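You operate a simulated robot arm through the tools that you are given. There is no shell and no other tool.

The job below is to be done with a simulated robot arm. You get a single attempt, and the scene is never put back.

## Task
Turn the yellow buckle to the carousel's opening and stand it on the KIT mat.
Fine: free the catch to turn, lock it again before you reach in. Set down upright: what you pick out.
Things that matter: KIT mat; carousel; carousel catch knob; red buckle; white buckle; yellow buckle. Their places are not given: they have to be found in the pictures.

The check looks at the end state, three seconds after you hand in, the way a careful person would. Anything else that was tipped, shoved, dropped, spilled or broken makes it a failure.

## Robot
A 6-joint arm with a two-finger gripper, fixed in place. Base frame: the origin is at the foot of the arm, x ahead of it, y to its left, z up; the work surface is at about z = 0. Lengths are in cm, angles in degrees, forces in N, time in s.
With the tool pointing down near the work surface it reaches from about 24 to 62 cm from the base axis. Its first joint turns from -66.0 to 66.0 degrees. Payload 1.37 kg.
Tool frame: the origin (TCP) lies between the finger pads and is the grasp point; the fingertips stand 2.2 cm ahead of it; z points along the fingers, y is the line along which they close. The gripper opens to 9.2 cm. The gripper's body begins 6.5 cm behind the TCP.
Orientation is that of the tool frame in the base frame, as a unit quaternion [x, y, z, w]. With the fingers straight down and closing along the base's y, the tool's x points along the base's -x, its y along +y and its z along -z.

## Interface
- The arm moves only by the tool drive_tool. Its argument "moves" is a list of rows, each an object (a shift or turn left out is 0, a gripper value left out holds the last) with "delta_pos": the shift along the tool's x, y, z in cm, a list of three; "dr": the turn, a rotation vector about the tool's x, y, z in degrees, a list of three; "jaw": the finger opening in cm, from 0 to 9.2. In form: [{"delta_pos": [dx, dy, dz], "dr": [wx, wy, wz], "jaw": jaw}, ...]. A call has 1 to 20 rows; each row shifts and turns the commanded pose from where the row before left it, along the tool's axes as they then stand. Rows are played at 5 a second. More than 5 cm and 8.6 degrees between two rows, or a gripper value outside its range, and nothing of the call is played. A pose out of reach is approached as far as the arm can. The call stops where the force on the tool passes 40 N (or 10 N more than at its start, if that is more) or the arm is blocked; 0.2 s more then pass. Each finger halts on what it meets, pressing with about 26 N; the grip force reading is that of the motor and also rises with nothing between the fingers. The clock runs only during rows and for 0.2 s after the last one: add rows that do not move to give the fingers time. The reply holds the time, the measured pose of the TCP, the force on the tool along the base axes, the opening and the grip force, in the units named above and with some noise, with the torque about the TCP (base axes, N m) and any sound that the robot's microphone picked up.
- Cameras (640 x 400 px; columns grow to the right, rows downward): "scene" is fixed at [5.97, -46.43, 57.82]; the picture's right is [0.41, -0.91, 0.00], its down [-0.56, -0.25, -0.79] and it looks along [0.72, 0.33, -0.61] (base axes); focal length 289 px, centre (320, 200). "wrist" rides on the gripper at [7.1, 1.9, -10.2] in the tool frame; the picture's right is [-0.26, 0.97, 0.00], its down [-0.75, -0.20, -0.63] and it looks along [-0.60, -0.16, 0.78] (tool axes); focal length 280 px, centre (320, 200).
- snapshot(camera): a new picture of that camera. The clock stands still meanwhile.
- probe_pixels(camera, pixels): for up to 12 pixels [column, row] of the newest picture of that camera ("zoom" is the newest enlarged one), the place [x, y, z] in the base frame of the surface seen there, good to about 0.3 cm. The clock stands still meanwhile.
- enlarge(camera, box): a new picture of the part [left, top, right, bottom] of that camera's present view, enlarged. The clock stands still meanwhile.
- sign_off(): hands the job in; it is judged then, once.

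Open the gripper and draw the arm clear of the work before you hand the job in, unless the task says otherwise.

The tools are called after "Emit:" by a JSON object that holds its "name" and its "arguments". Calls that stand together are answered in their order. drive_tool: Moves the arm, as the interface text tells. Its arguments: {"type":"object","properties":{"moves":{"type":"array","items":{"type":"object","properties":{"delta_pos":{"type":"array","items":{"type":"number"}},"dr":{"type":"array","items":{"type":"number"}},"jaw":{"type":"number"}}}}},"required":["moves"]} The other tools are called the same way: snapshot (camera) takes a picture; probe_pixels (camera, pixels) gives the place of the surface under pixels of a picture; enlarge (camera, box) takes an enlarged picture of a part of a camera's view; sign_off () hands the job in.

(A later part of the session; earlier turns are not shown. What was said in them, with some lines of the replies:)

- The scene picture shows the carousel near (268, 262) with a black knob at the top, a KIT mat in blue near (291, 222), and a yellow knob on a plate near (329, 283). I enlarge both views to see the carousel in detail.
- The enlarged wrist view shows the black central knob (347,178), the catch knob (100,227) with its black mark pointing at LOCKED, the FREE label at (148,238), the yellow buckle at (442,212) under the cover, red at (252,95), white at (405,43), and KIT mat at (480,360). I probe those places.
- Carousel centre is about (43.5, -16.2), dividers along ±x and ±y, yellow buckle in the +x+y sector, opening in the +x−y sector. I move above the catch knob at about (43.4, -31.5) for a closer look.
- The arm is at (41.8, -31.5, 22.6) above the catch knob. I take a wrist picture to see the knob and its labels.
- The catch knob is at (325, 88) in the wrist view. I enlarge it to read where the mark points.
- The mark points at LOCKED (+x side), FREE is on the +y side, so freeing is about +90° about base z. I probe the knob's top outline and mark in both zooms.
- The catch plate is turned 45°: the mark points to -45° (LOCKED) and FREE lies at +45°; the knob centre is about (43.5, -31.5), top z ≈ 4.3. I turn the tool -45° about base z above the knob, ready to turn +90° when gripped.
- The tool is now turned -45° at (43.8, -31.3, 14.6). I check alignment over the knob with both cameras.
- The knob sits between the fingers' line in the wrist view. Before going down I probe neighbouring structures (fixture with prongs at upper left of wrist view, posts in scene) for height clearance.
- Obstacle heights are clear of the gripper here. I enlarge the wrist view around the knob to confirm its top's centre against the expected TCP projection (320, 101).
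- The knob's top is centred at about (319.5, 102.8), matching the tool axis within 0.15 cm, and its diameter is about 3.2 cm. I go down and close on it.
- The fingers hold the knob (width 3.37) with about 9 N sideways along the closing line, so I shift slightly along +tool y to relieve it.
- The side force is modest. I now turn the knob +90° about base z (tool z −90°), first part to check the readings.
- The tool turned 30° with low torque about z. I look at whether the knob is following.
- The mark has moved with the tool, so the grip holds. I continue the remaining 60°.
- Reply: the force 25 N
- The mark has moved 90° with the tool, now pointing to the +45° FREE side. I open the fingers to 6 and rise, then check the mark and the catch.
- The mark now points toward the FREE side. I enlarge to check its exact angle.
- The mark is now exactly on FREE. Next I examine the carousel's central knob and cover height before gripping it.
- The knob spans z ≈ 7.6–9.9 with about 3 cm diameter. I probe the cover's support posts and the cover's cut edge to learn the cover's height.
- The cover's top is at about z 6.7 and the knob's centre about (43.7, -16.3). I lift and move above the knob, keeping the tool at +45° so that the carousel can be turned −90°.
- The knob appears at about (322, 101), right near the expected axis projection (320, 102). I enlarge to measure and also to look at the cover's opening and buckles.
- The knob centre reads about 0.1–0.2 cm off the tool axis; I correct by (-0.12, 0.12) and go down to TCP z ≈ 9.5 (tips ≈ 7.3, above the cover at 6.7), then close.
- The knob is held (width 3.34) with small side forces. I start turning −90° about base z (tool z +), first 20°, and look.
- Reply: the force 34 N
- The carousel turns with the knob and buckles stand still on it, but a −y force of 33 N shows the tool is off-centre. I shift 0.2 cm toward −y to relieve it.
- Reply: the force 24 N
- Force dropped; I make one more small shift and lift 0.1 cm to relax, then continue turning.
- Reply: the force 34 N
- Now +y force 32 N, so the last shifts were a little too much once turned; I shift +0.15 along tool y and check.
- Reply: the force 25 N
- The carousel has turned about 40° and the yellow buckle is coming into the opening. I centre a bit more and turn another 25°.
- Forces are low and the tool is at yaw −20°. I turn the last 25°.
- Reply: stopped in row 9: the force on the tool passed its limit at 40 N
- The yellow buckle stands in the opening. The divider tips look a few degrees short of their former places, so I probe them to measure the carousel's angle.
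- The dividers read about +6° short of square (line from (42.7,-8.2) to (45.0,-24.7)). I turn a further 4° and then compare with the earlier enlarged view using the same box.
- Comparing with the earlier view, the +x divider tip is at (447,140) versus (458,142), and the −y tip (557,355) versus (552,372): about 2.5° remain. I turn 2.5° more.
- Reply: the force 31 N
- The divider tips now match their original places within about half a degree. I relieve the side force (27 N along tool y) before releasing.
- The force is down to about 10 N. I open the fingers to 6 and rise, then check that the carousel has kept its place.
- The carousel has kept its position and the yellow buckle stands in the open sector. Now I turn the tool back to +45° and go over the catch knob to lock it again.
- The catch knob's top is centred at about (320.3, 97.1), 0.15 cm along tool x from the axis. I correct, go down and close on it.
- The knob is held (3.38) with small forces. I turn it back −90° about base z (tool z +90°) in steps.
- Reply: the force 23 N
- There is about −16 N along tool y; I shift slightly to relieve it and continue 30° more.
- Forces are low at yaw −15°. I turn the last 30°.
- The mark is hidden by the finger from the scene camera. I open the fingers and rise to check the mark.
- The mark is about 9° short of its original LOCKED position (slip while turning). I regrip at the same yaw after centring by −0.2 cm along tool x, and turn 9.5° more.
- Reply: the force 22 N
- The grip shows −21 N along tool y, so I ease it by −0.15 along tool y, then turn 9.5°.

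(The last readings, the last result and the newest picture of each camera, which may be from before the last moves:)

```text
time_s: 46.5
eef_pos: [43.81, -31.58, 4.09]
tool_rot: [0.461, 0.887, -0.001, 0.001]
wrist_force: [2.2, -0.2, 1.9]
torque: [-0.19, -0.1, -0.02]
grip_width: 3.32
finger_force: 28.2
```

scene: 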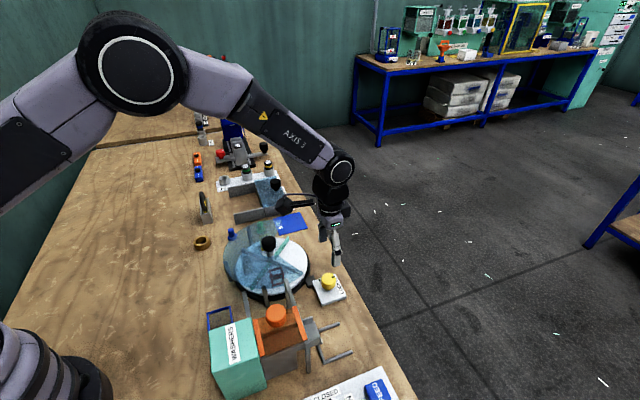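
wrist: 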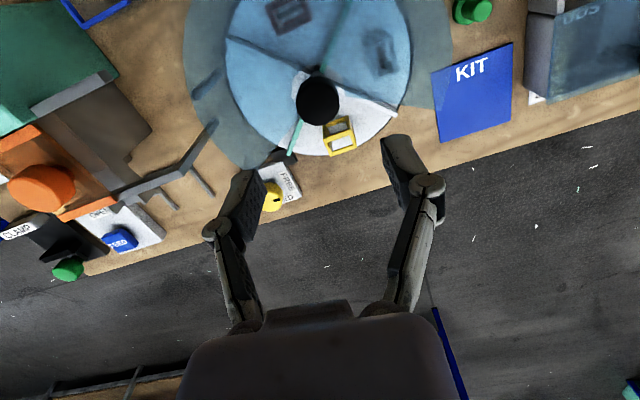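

Forces are small after the turn. I open, rise, and check the mark again.

Emit:
{"name": "drive_tool", "arguments": {"moves": [{"jaw": 4.5}, {"jaw": 6}, {}, {}, {"delta_pos": [0, 0, -3]}, {"delta_pos": [0, 0, -4]}, {"delta_pos": [0, 0, -4]}, {}]}}

Emit:
{"name": "enlarge", "arguments": {"camera": "wrist", "box": [256, 60, 384, 140]}}

Emit:
{"name": "enlarge", "arguments": {"camera": "scene", "box": [296, 260, 360, 300]}}

```text
time_s: 48.2
eef_pos: [43.61, -31.76, 15.31]
tool_rot: [0.461, 0.887, 0.001, 0.0]
wrist_force: [0.2, 1.2, 0.9]
torque: [0.03, -0.01, 0.03]
grip_width: 6.01
finger_force: 0.1
```

```text
5.00 times, centred on (320, 100) of wrist
```

zoom: 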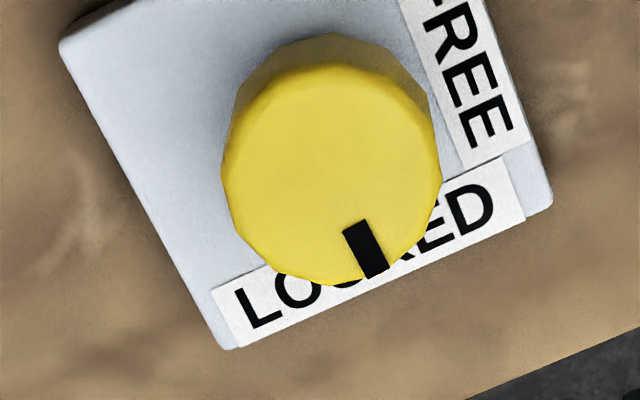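

```text
10.00 times, centred on (328, 280) of scene
```

zoom: 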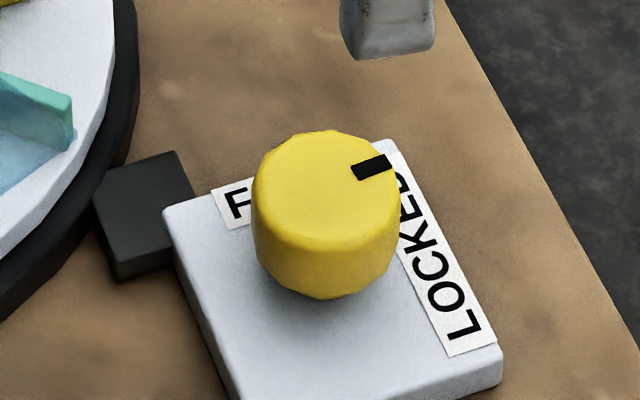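

The mark is back at its original LOCKED place (scene zoom (372,167) versus (373,169)). Now I study the yellow buckle and carousel position closely.

Emit:
{"name": "enlarge", "arguments": {"camera": "scene", "box": [268, 230, 332, 270]}}

Emit:
{"name": "probe_pixels", "arguments": {"camera": "zoom", "pixels": [[180, 165], [260, 140], [300, 210], [220, 240], [218, 330], [300, 315], [185, 250], [260, 280], [240, 150], [285, 180], [200, 200], [260, 230]]}}

```text
10.00 times, centred on (300, 250) of scene
```

zoom: 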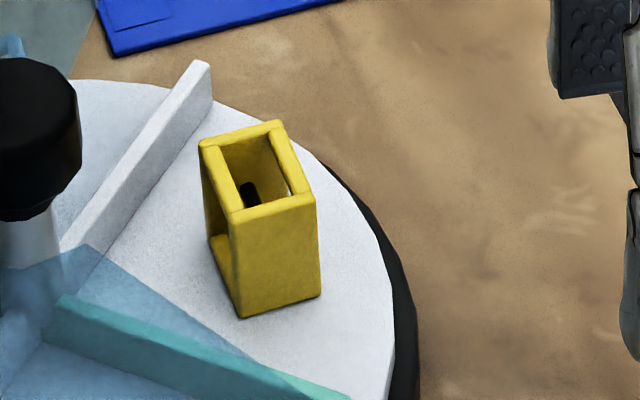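

```text
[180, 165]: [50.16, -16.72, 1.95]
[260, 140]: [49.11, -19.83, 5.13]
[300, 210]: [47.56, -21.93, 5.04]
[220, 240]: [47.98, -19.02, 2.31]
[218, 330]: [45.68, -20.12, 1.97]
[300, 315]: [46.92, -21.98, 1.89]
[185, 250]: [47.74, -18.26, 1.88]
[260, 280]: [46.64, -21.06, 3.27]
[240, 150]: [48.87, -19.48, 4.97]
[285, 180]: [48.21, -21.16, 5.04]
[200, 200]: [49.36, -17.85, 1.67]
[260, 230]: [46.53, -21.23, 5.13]
```

The buckle is a hollow box about 2.0 × 2.65 cm, 3.2 cm tall, centred near (48.2, -19.8), long side along +47°, with solid end walls; opening and dividers leave room for the fingers along that line. I probe the mat and its neighbours for the set-down.

Emit:
{"name": "snapshot", "arguments": {"camera": "scene"}}

Emit:
{"name": "enlarge", "arguments": {"camera": "scene", "box": [216, 165, 328, 235]}}

Emit:
{"name": "probe_pixels", "arguments": {"camera": "scene", "pixels": [[275, 184], [265, 190], [275, 200], [270, 213], [250, 215], [260, 222], [261, 230], [272, 219], [281, 234], [306, 228], [299, 213], [287, 222]]}}

```text
taken
```

scene: 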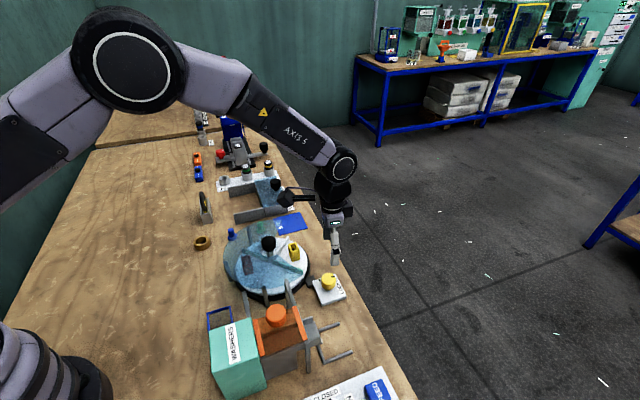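

```text
5.71 times, centred on (272, 200) of scene
```

zoom: 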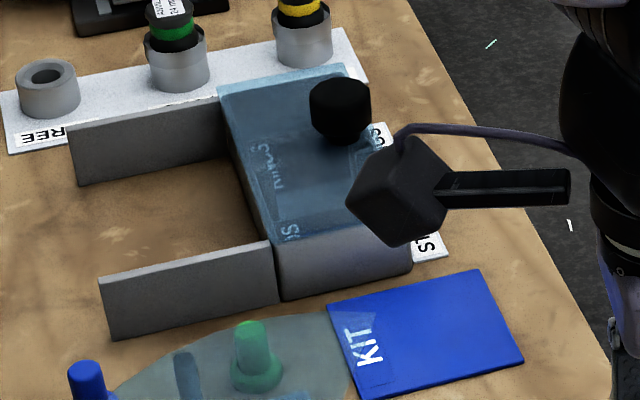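

```text
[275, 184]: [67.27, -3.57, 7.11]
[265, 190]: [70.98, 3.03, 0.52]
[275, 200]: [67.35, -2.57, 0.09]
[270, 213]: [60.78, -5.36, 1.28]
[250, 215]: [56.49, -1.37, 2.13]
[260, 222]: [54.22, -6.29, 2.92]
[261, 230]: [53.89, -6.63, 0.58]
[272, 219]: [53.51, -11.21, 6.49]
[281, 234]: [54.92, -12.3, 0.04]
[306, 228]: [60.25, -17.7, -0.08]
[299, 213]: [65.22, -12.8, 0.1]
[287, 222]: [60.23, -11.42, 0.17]
```

The mat's centre is about (60.1, -11.9), a square turned 45°, with the STUDS box about 0.5 cm beyond its far-left edge; I plan to set down near (58.8, -12). Now I rise, turn the tool to yaw −43° and go above the buckle.

Emit:
{"name": "drive_tool", "arguments": {"moves": [{"delta_pos": [0, 0, -5], "jaw": 4.6}, {"dr": [0, 0, -6]}, {"dr": [0, 0, -6]}, {"delta_pos": [1.647, 3.89, 0]}, {"delta_pos": [1.647, 3.89, 0]}, {"delta_pos": [1.647, 3.89, 0]}, {}, {}]}}

Emit:
{"name": "snapshot", "arguments": {"camera": "wrist"}}

Emit:
{"name": "enlarge", "arguments": {"camera": "wrist", "box": [256, 40, 384, 120]}}

```text
time_s: 50.0
eef_pos: [48.27, -19.93, 20.0]
tool_rot: [0.366, 0.931, 0.0, 0.001]
wrist_force: [-0.5, -0.1, -0.5]
torque: [0.0, -0.03, 0.02]
grip_width: 4.61
finger_force: 0.1
```

```text
taken
```

wrist: 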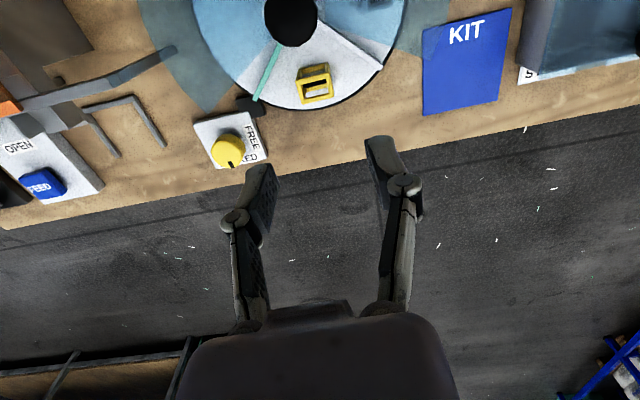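

```text
5.00 times, centred on (320, 80) of wrist
```

zoom: 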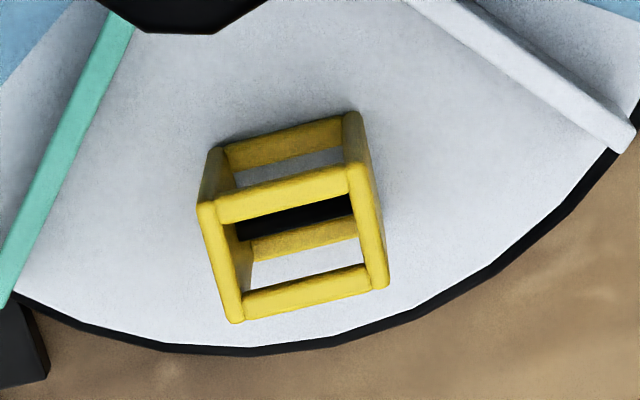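

The wrist view shows the buckle as a box frame with solid end walls left and right along the closing line, its top centred near (315, 89), about (−0.41, −0.57) in tool x,y from the axis. I probe its top corners to cross-check.

Emit:
{"name": "probe_pixels", "arguments": {"camera": "zoom", "pixels": [[208, 212], [350, 175], [380, 278], [237, 310], [280, 195], [305, 290], [222, 260], [368, 230], [300, 215], [300, 240], [420, 250], [150, 200]]}}

```text
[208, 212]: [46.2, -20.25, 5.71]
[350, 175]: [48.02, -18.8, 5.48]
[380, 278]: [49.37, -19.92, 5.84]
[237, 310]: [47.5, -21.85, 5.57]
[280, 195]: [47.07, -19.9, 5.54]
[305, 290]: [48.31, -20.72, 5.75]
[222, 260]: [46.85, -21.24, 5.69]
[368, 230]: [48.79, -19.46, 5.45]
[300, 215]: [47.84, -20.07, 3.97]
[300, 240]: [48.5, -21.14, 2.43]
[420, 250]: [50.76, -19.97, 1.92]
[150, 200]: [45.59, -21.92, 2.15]
```

The probes agree: top z ≈ 5.6, offset about −0.53 along tool y. I correct the position and turn 2°, then descend to z ≈ 12 for another look.

Emit:
{"name": "drive_tool", "arguments": {"moves": [{"delta_pos": [-0.15, -0.53, 0], "dr": [0, 0, 2]}, {"delta_pos": [0, 0, 4]}, {"delta_pos": [0, 0, 4]}, {}, {}]}}

Emit:
{"name": "snapshot", "arguments": {"camera": "wrist"}}

Emit:
{"name": "enlarge", "arguments": {"camera": "wrist", "box": [240, 60, 400, 160]}}

```text
time_s: 51.2
eef_pos: [48.1, -20.27, 12.31]
tool_rot: [0.382, 0.924, 0.0, 0.001]
wrist_force: [0.2, 0.1, 0.8]
torque: [0.01, 0.02, -0.02]
grip_width: 4.59
finger_force: 0.0
```

```text
taken
```

wrist: 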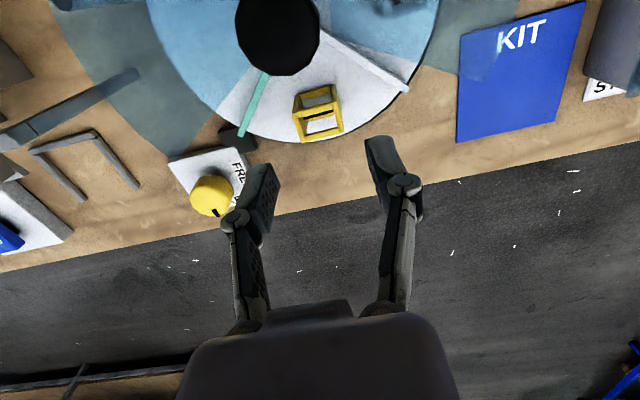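

```text
4.00 times, centred on (320, 110) of wrist
```

zoom: 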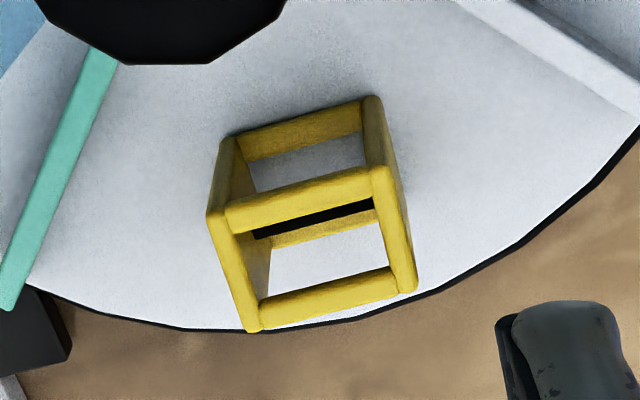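

The buckle is now aligned: edge slope −14.2° matches the tool's, centre offset only about −0.1 along tool y. I descend to TCP z ≈ 4.9 (tips 2.7, disk at 1.95) and stop before closing.

Emit:
{"name": "drive_tool", "arguments": {"moves": [{"delta_pos": [0.03, -0.1, 3]}, {"delta_pos": [0, 0, 2]}, {"delta_pos": [0, 0, 1.5]}, {"delta_pos": [0, 0, 0.75]}, {}, {}]}}

Emit:
{"name": "enlarge", "arguments": {"camera": "scene", "box": [236, 210, 348, 280]}}

Emit:
{"name": "enlarge", "arguments": {"camera": "wrist", "box": [208, 100, 432, 240]}}

```text
time_s: 52.6
eef_pos: [47.77, -20.35, 5.13]
tool_rot: [0.382, 0.924, 0.0, 0.002]
wrist_force: [0.5, -0.5, 0.0]
torque: [-0.04, 0.0, 0.0]
grip_width: 4.56
finger_force: 0.0
```

```text
5.71 times, centred on (292, 245) of scene
```

zoom: 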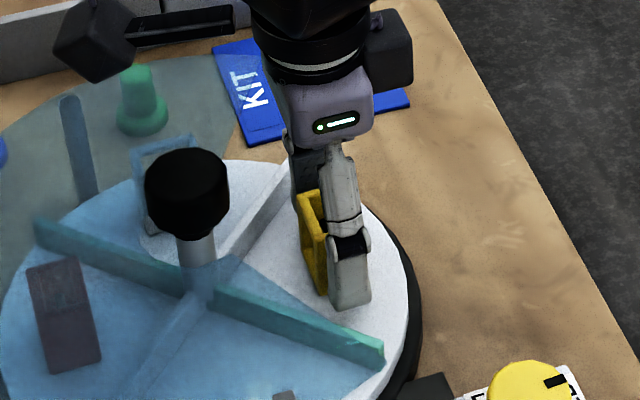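

```text
2.86 times, centred on (320, 170) of wrist
```

zoom: 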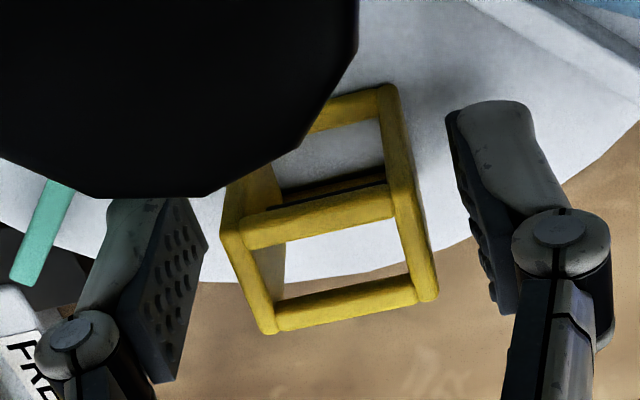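

The fingers straddle the buckle with gaps on both sides. I close on it.

Emit:
{"name": "drive_tool", "arguments": {"moves": [{"jaw": 3.8}, {"jaw": 3.2}, {"jaw": 2.0}, {}, {}, {}]}}

Emit:
{"name": "enlarge", "arguments": {"camera": "wrist", "box": [208, 100, 432, 240]}}

```text
time_s: 54.0
eef_pos: [47.73, -20.3, 5.07]
tool_rot: [0.382, 0.924, 0.001, 0.001]
wrist_force: [0.7, 0.7, -0.1]
torque: [0.01, -0.02, 0.0]
grip_width: 2.85
finger_force: 25.7
```

```text
2.86 times, centred on (320, 170) of wrist
```

zoom: 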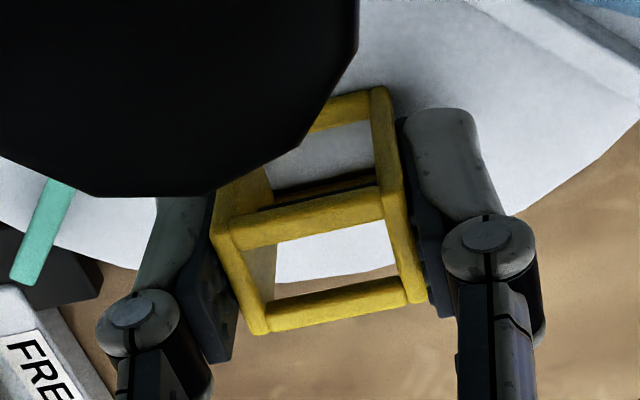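

The buckle is gripped (width 2.85, 25.7 N). I lift it straight up slowly, then look.

Emit:
{"name": "drive_tool", "arguments": {"moves": [{"delta_pos": [0, 0, -0.6]}, {"delta_pos": [0, 0, -1.4]}, {"delta_pos": [0, 0, -2]}, {"delta_pos": [0, 0, -2.5]}, {"delta_pos": [0, 0, -2.5]}, {"delta_pos": [0, 0, -1]}, {}, {}]}}

Emit:
{"name": "enlarge", "arguments": {"camera": "scene", "box": [220, 190, 348, 270]}}

Emit:
{"name": "enlarge", "arguments": {"camera": "wrist", "box": [208, 100, 432, 240]}}

```text
time_s: 55.9
eef_pos: [47.57, -20.23, 14.92]
tool_rot: [0.381, 0.924, 0.0, 0.001]
wrist_force: [0.0, -0.3, 0.1]
torque: [-0.02, 0.01, -0.01]
grip_width: 2.85
finger_force: 25.9
```

```text
5.00 times, centred on (284, 230) of scene
```

zoom: 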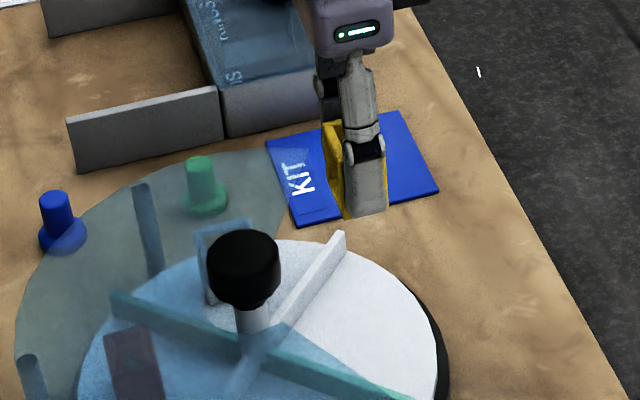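

```text
2.86 times, centred on (320, 170) of wrist
```

zoom: 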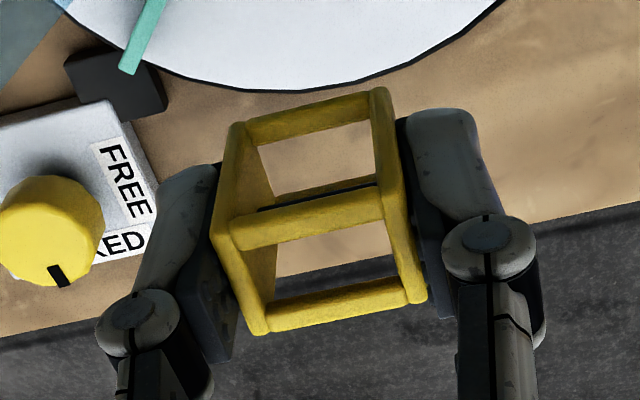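

The buckle hangs upright in the fingers and everything else stands unchanged. I carry it over to the mat at about (58.8, -12).

Emit:
{"name": "drive_tool", "arguments": {"moves": [{"delta_pos": [-0.2, 1.6, 0]}, {"delta_pos": [-0.4, 2.9, 0]}, {"delta_pos": [-0.4, 3.1, 0]}, {"delta_pos": [-0.4, 3.0, 0]}, {"delta_pos": [-0.3, 2.0, 0]}, {"delta_pos": [-0.11, 1.06, 0]}, {}, {}]}}

Emit:
{"name": "snapshot", "arguments": {"camera": "wrist"}}

Emit:
{"name": "enlarge", "arguments": {"camera": "scene", "box": [220, 160, 348, 240]}}

```text
time_s: 57.6
eef_pos: [58.37, -12.16, 15.05]
tool_rot: [0.382, 0.924, 0.0, 0.001]
wrist_force: [0.2, 0.1, 0.7]
torque: [0.01, 0.04, 0.01]
grip_width: 2.86
finger_force: 25.9
```

```text
taken
```

wrist: 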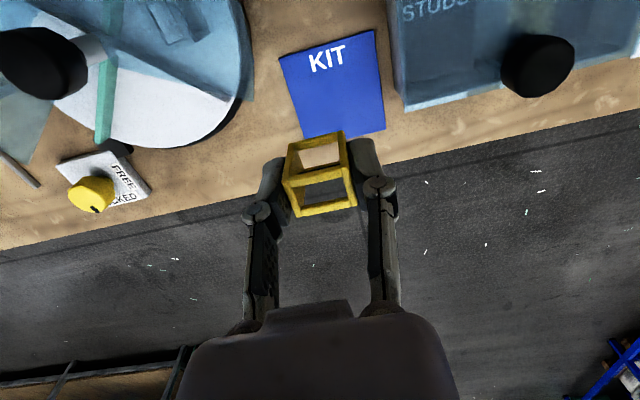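

```text
5.00 times, centred on (284, 200) of scene
```

zoom: 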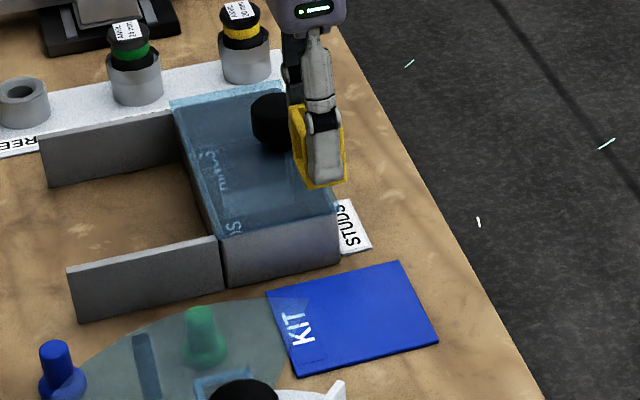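

The point on the mat below the tool projects to about (320, 83), while the mat's centre is near (335, 88). I shift +0.5 along tool y and descend to TCP z ≈ 4, with the buckle's base still about 0.8 cm above the mat.

Emit:
{"name": "drive_tool", "arguments": {"moves": [{"delta_pos": [0, 0.5, 2]}, {"delta_pos": [0, 0, 3]}, {"delta_pos": [0, 0, 3]}, {"delta_pos": [0, 0, 2]}, {"delta_pos": [0, 0, 0.9]}, {}, {}]}}

Emit:
{"name": "enlarge", "arguments": {"camera": "scene", "box": [240, 180, 336, 240]}}

Emit:
{"name": "snapshot", "arguments": {"camera": "wrist"}}

```text
time_s: 59.2
eef_pos: [59.03, -11.51, 4.01]
tool_rot: [0.381, 0.924, 0.001, 0.001]
wrist_force: [0.3, 0.4, -0.4]
torque: [0.05, -0.02, 0.04]
grip_width: 2.86
finger_force: 26.0
```

```text
6.67 times, centred on (288, 210) of scene
```

zoom: 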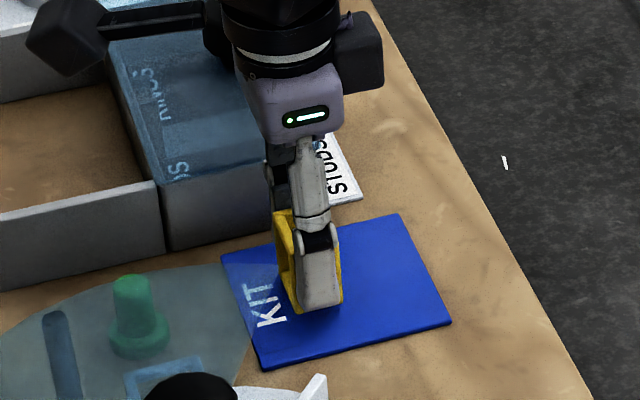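

```text
taken
```

wrist: 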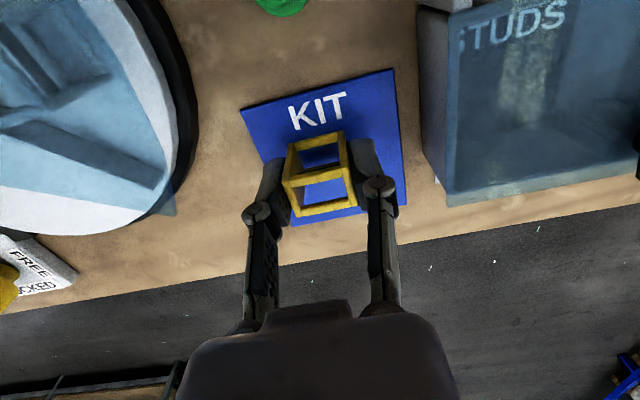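

The buckle is just over the mat, well inside its edges. I lower it in small steps watching the force.

Emit:
{"name": "drive_tool", "arguments": {"moves": [{"delta_pos": [0, 0, 0.4]}, {"delta_pos": [0, 0, 0.2]}, {"delta_pos": [0, 0, 0.1]}, {}, {}]}}

```text
time_s: 60.5
eef_pos: [59.09, -11.65, 3.34]
tool_rot: [0.382, 0.924, 0.001, 0.001]
wrist_force: [-3.1, 3.8, 10.8]
torque: [0.04, 0.13, 0.02]
grip_width: 2.84
finger_force: 26.2
```

There is a 10.8 N upward force: the buckle rests on the mat. I check the picture before releasing.

Emit:
{"name": "enlarge", "arguments": {"camera": "scene", "box": [264, 195, 328, 235]}}

Emit:
{"name": "enlarge", "arguments": {"camera": "wrist", "box": [208, 80, 432, 220]}}

```text
10.00 times, centred on (296, 215) of scene
```

zoom: 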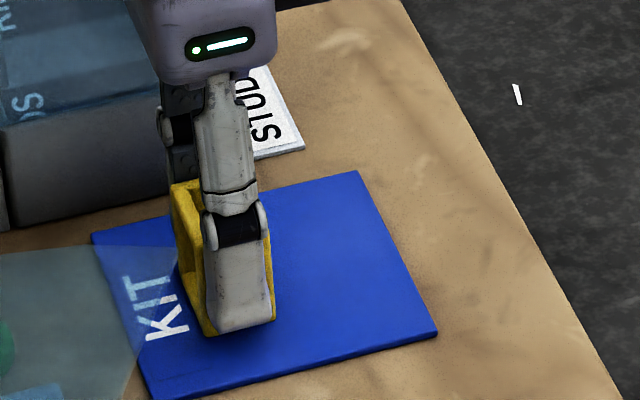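

```text
2.86 times, centred on (320, 150) of wrist
```

zoom: 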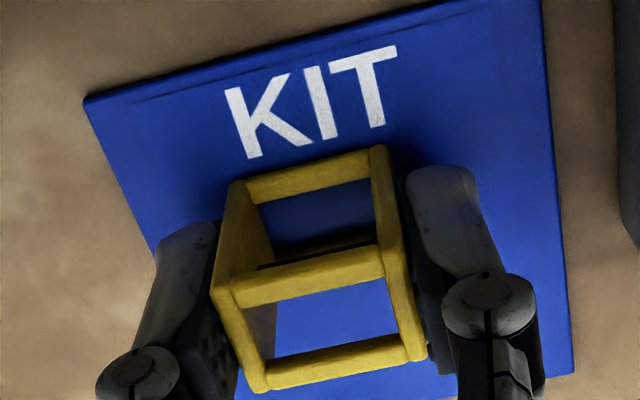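

The buckle stands upright inside the mat. I open the fingers gently and rise straight up.

Emit:
{"name": "drive_tool", "arguments": {"moves": [{"jaw": 3.1}, {"jaw": 3.5}, {"jaw": 4.2}, {"jaw": 4.6}, {}, {}, {"delta_pos": [0, 0, -1]}, {"delta_pos": [0, 0, -2]}, {"delta_pos": [0, 0, -3]}, {"delta_pos": [0, 0, -4]}, {"delta_pos": [0, 0, -4]}, {}]}}

Emit:
{"name": "enlarge", "arguments": {"camera": "scene", "box": [264, 195, 328, 235]}}

Emit:
{"name": "snapshot", "arguments": {"camera": "wrist"}}

```text
time_s: 63.0
eef_pos: [58.89, -11.42, 17.51]
tool_rot: [0.381, 0.925, 0.0, 0.001]
wrist_force: [0.4, 0.5, -0.3]
torque: [-0.01, 0.0, -0.03]
grip_width: 4.59
finger_force: 0.2
```

```text
10.00 times, centred on (296, 215) of scene
```

zoom: 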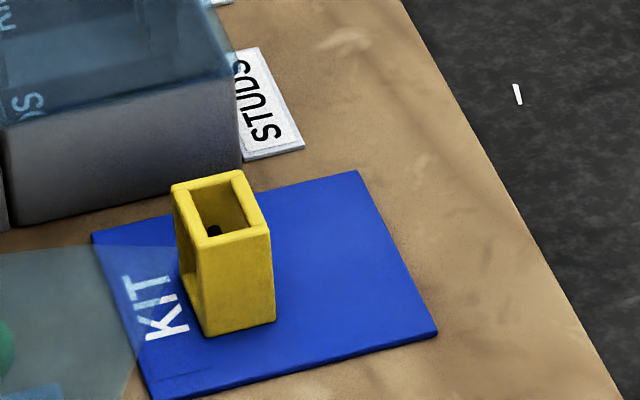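

```text
taken
```

wrist: 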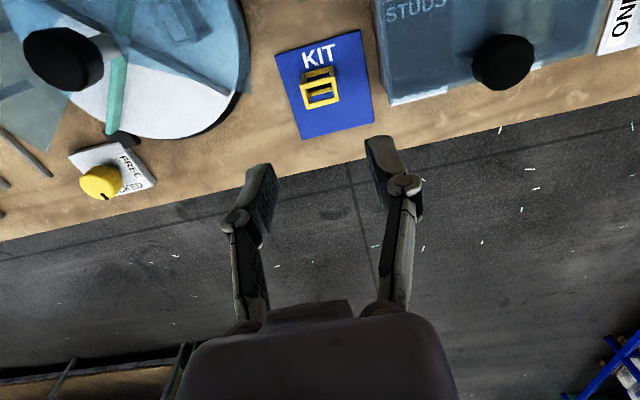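

The yellow buckle stands upright on the KIT mat. I raise the arm clear, then check the catch and the carousel again.

Emit:
{"name": "drive_tool", "arguments": {"moves": [{"delta_pos": [0, 0, -4.5]}, {"delta_pos": [0, 0, -4.5]}, {"delta_pos": [2, -2, -3]}, {"delta_pos": [3, -3, 0]}, {"delta_pos": [3, -3, 0]}, {}, {}]}}

Emit:
{"name": "snapshot", "arguments": {"camera": "scene"}}

Emit:
{"name": "enlarge", "arguments": {"camera": "scene", "box": [296, 260, 360, 300]}}

Emit:
{"name": "enlarge", "arguments": {"camera": "scene", "box": [220, 215, 316, 275]}}

Emit:
{"name": "enlarge", "arguments": {"camera": "scene", "box": [190, 200, 370, 320]}}

```text
time_s: 64.7
eef_pos: [47.63, -11.53, 29.53]
tool_rot: [0.382, 0.924, 0.001, 0.001]
wrist_force: [0.3, -0.7, -0.2]
torque: [-0.01, -0.01, 0.02]
grip_width: 4.59
finger_force: 0.2
```

```text
taken
```

scene: 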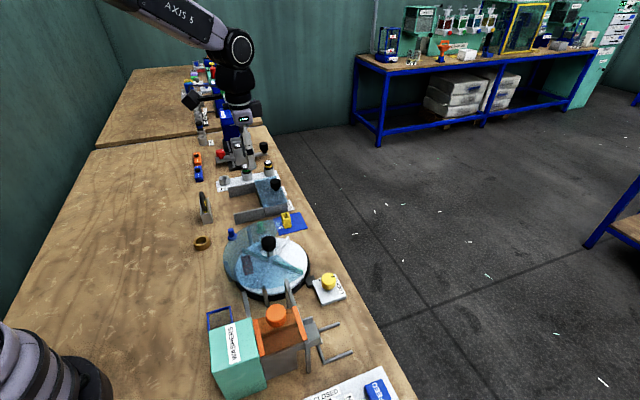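

```text
10.00 times, centred on (328, 280) of scene
```

zoom: 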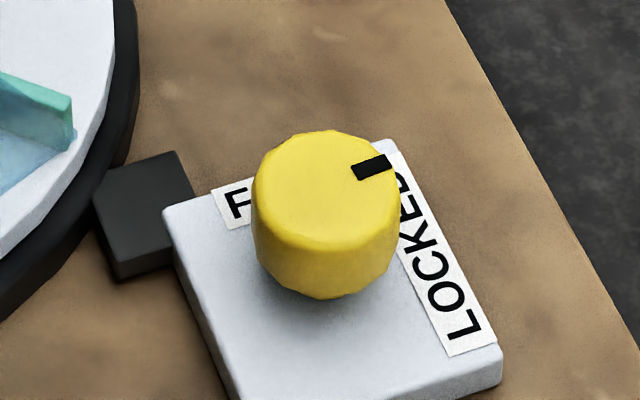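

```text
6.67 times, centred on (268, 245) of scene
```

zoom: 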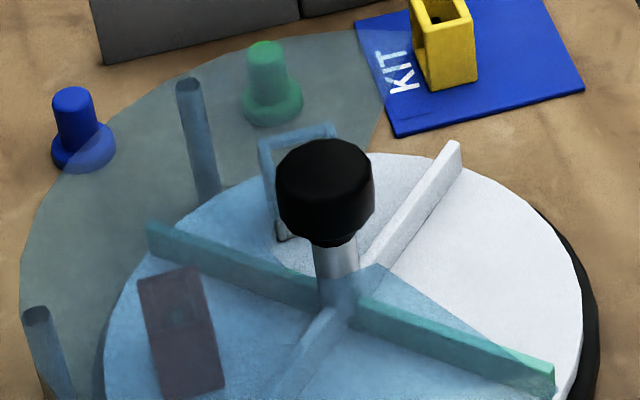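

```text
3.33 times, centred on (280, 260) of scene
```

zoom: 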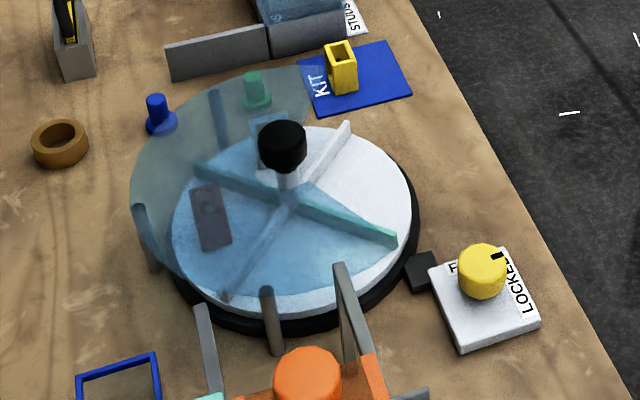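

The buckle stands on the mat, red and white stand in their sectors, dividers are at their indexed places and the catch mark sits on LOCKED. I open the gripper fully and raise it further clear before handing in.

Emit:
{"name": "drive_tool", "arguments": {"moves": [{"delta_pos": [0, 0, -4], "jaw": 9}, {"delta_pos": [0, 0, -4]}, {}, {}, {}, {}, {}]}}

Emit:
{"name": "enlarge", "arguments": {"camera": "scene", "box": [190, 180, 370, 300]}}

```text
time_s: 66.2
eef_pos: [47.68, -11.45, 37.35]
tool_rot: [0.382, 0.924, 0.0, 0.001]
wrist_force: [0.4, 0.1, -0.3]
torque: [-0.01, 0.01, 0.04]
grip_width: 9.02
finger_force: 0.0
```

```text
3.33 times, centred on (280, 240) of scene
```

zoom: 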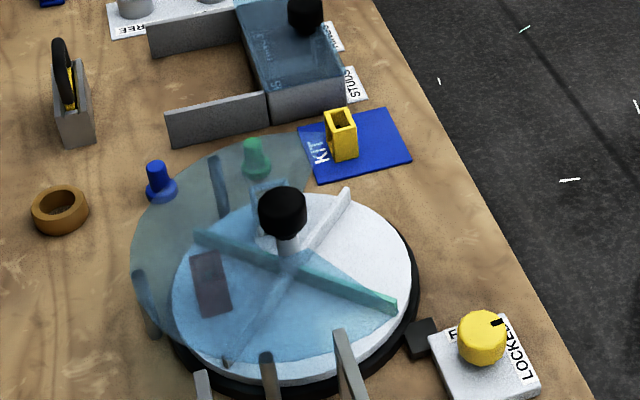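

The final picture shows the yellow buckle upright on the mat at (340, 133), the catch on LOCKED at (497, 322), and the arm clear with the gripper open. I hand in the job.

Emit:
{"name": "sign_off", "arguments": {}}

```text
The job is handed in.
```

The yellow buckle is standing upright on the KIT mat, and I have handed the job in. The result of the check hasn't come back.

- **Catch:** I turned the knob to FREE, then back to LOCKED before reaching in. It slipped about 9° short on the way back, so I regripped and finished the turn. The mark now sits within about 2° of where it started. I did not test whether the carousel is actually held.
- **Carousel:** I turned it a quarter turn clockwise, seen from above, to bring the yellow buckle to the opening. It first stopped about 6° short, and I corrected that. The dividers now line up with their original places to within about half a degree.
- **Other things:** The red and white buckles are still in their sectors, and the final pictures show nothing tipped or shoved.
- **Arm:** It is raised clear of the work with the gripper open.
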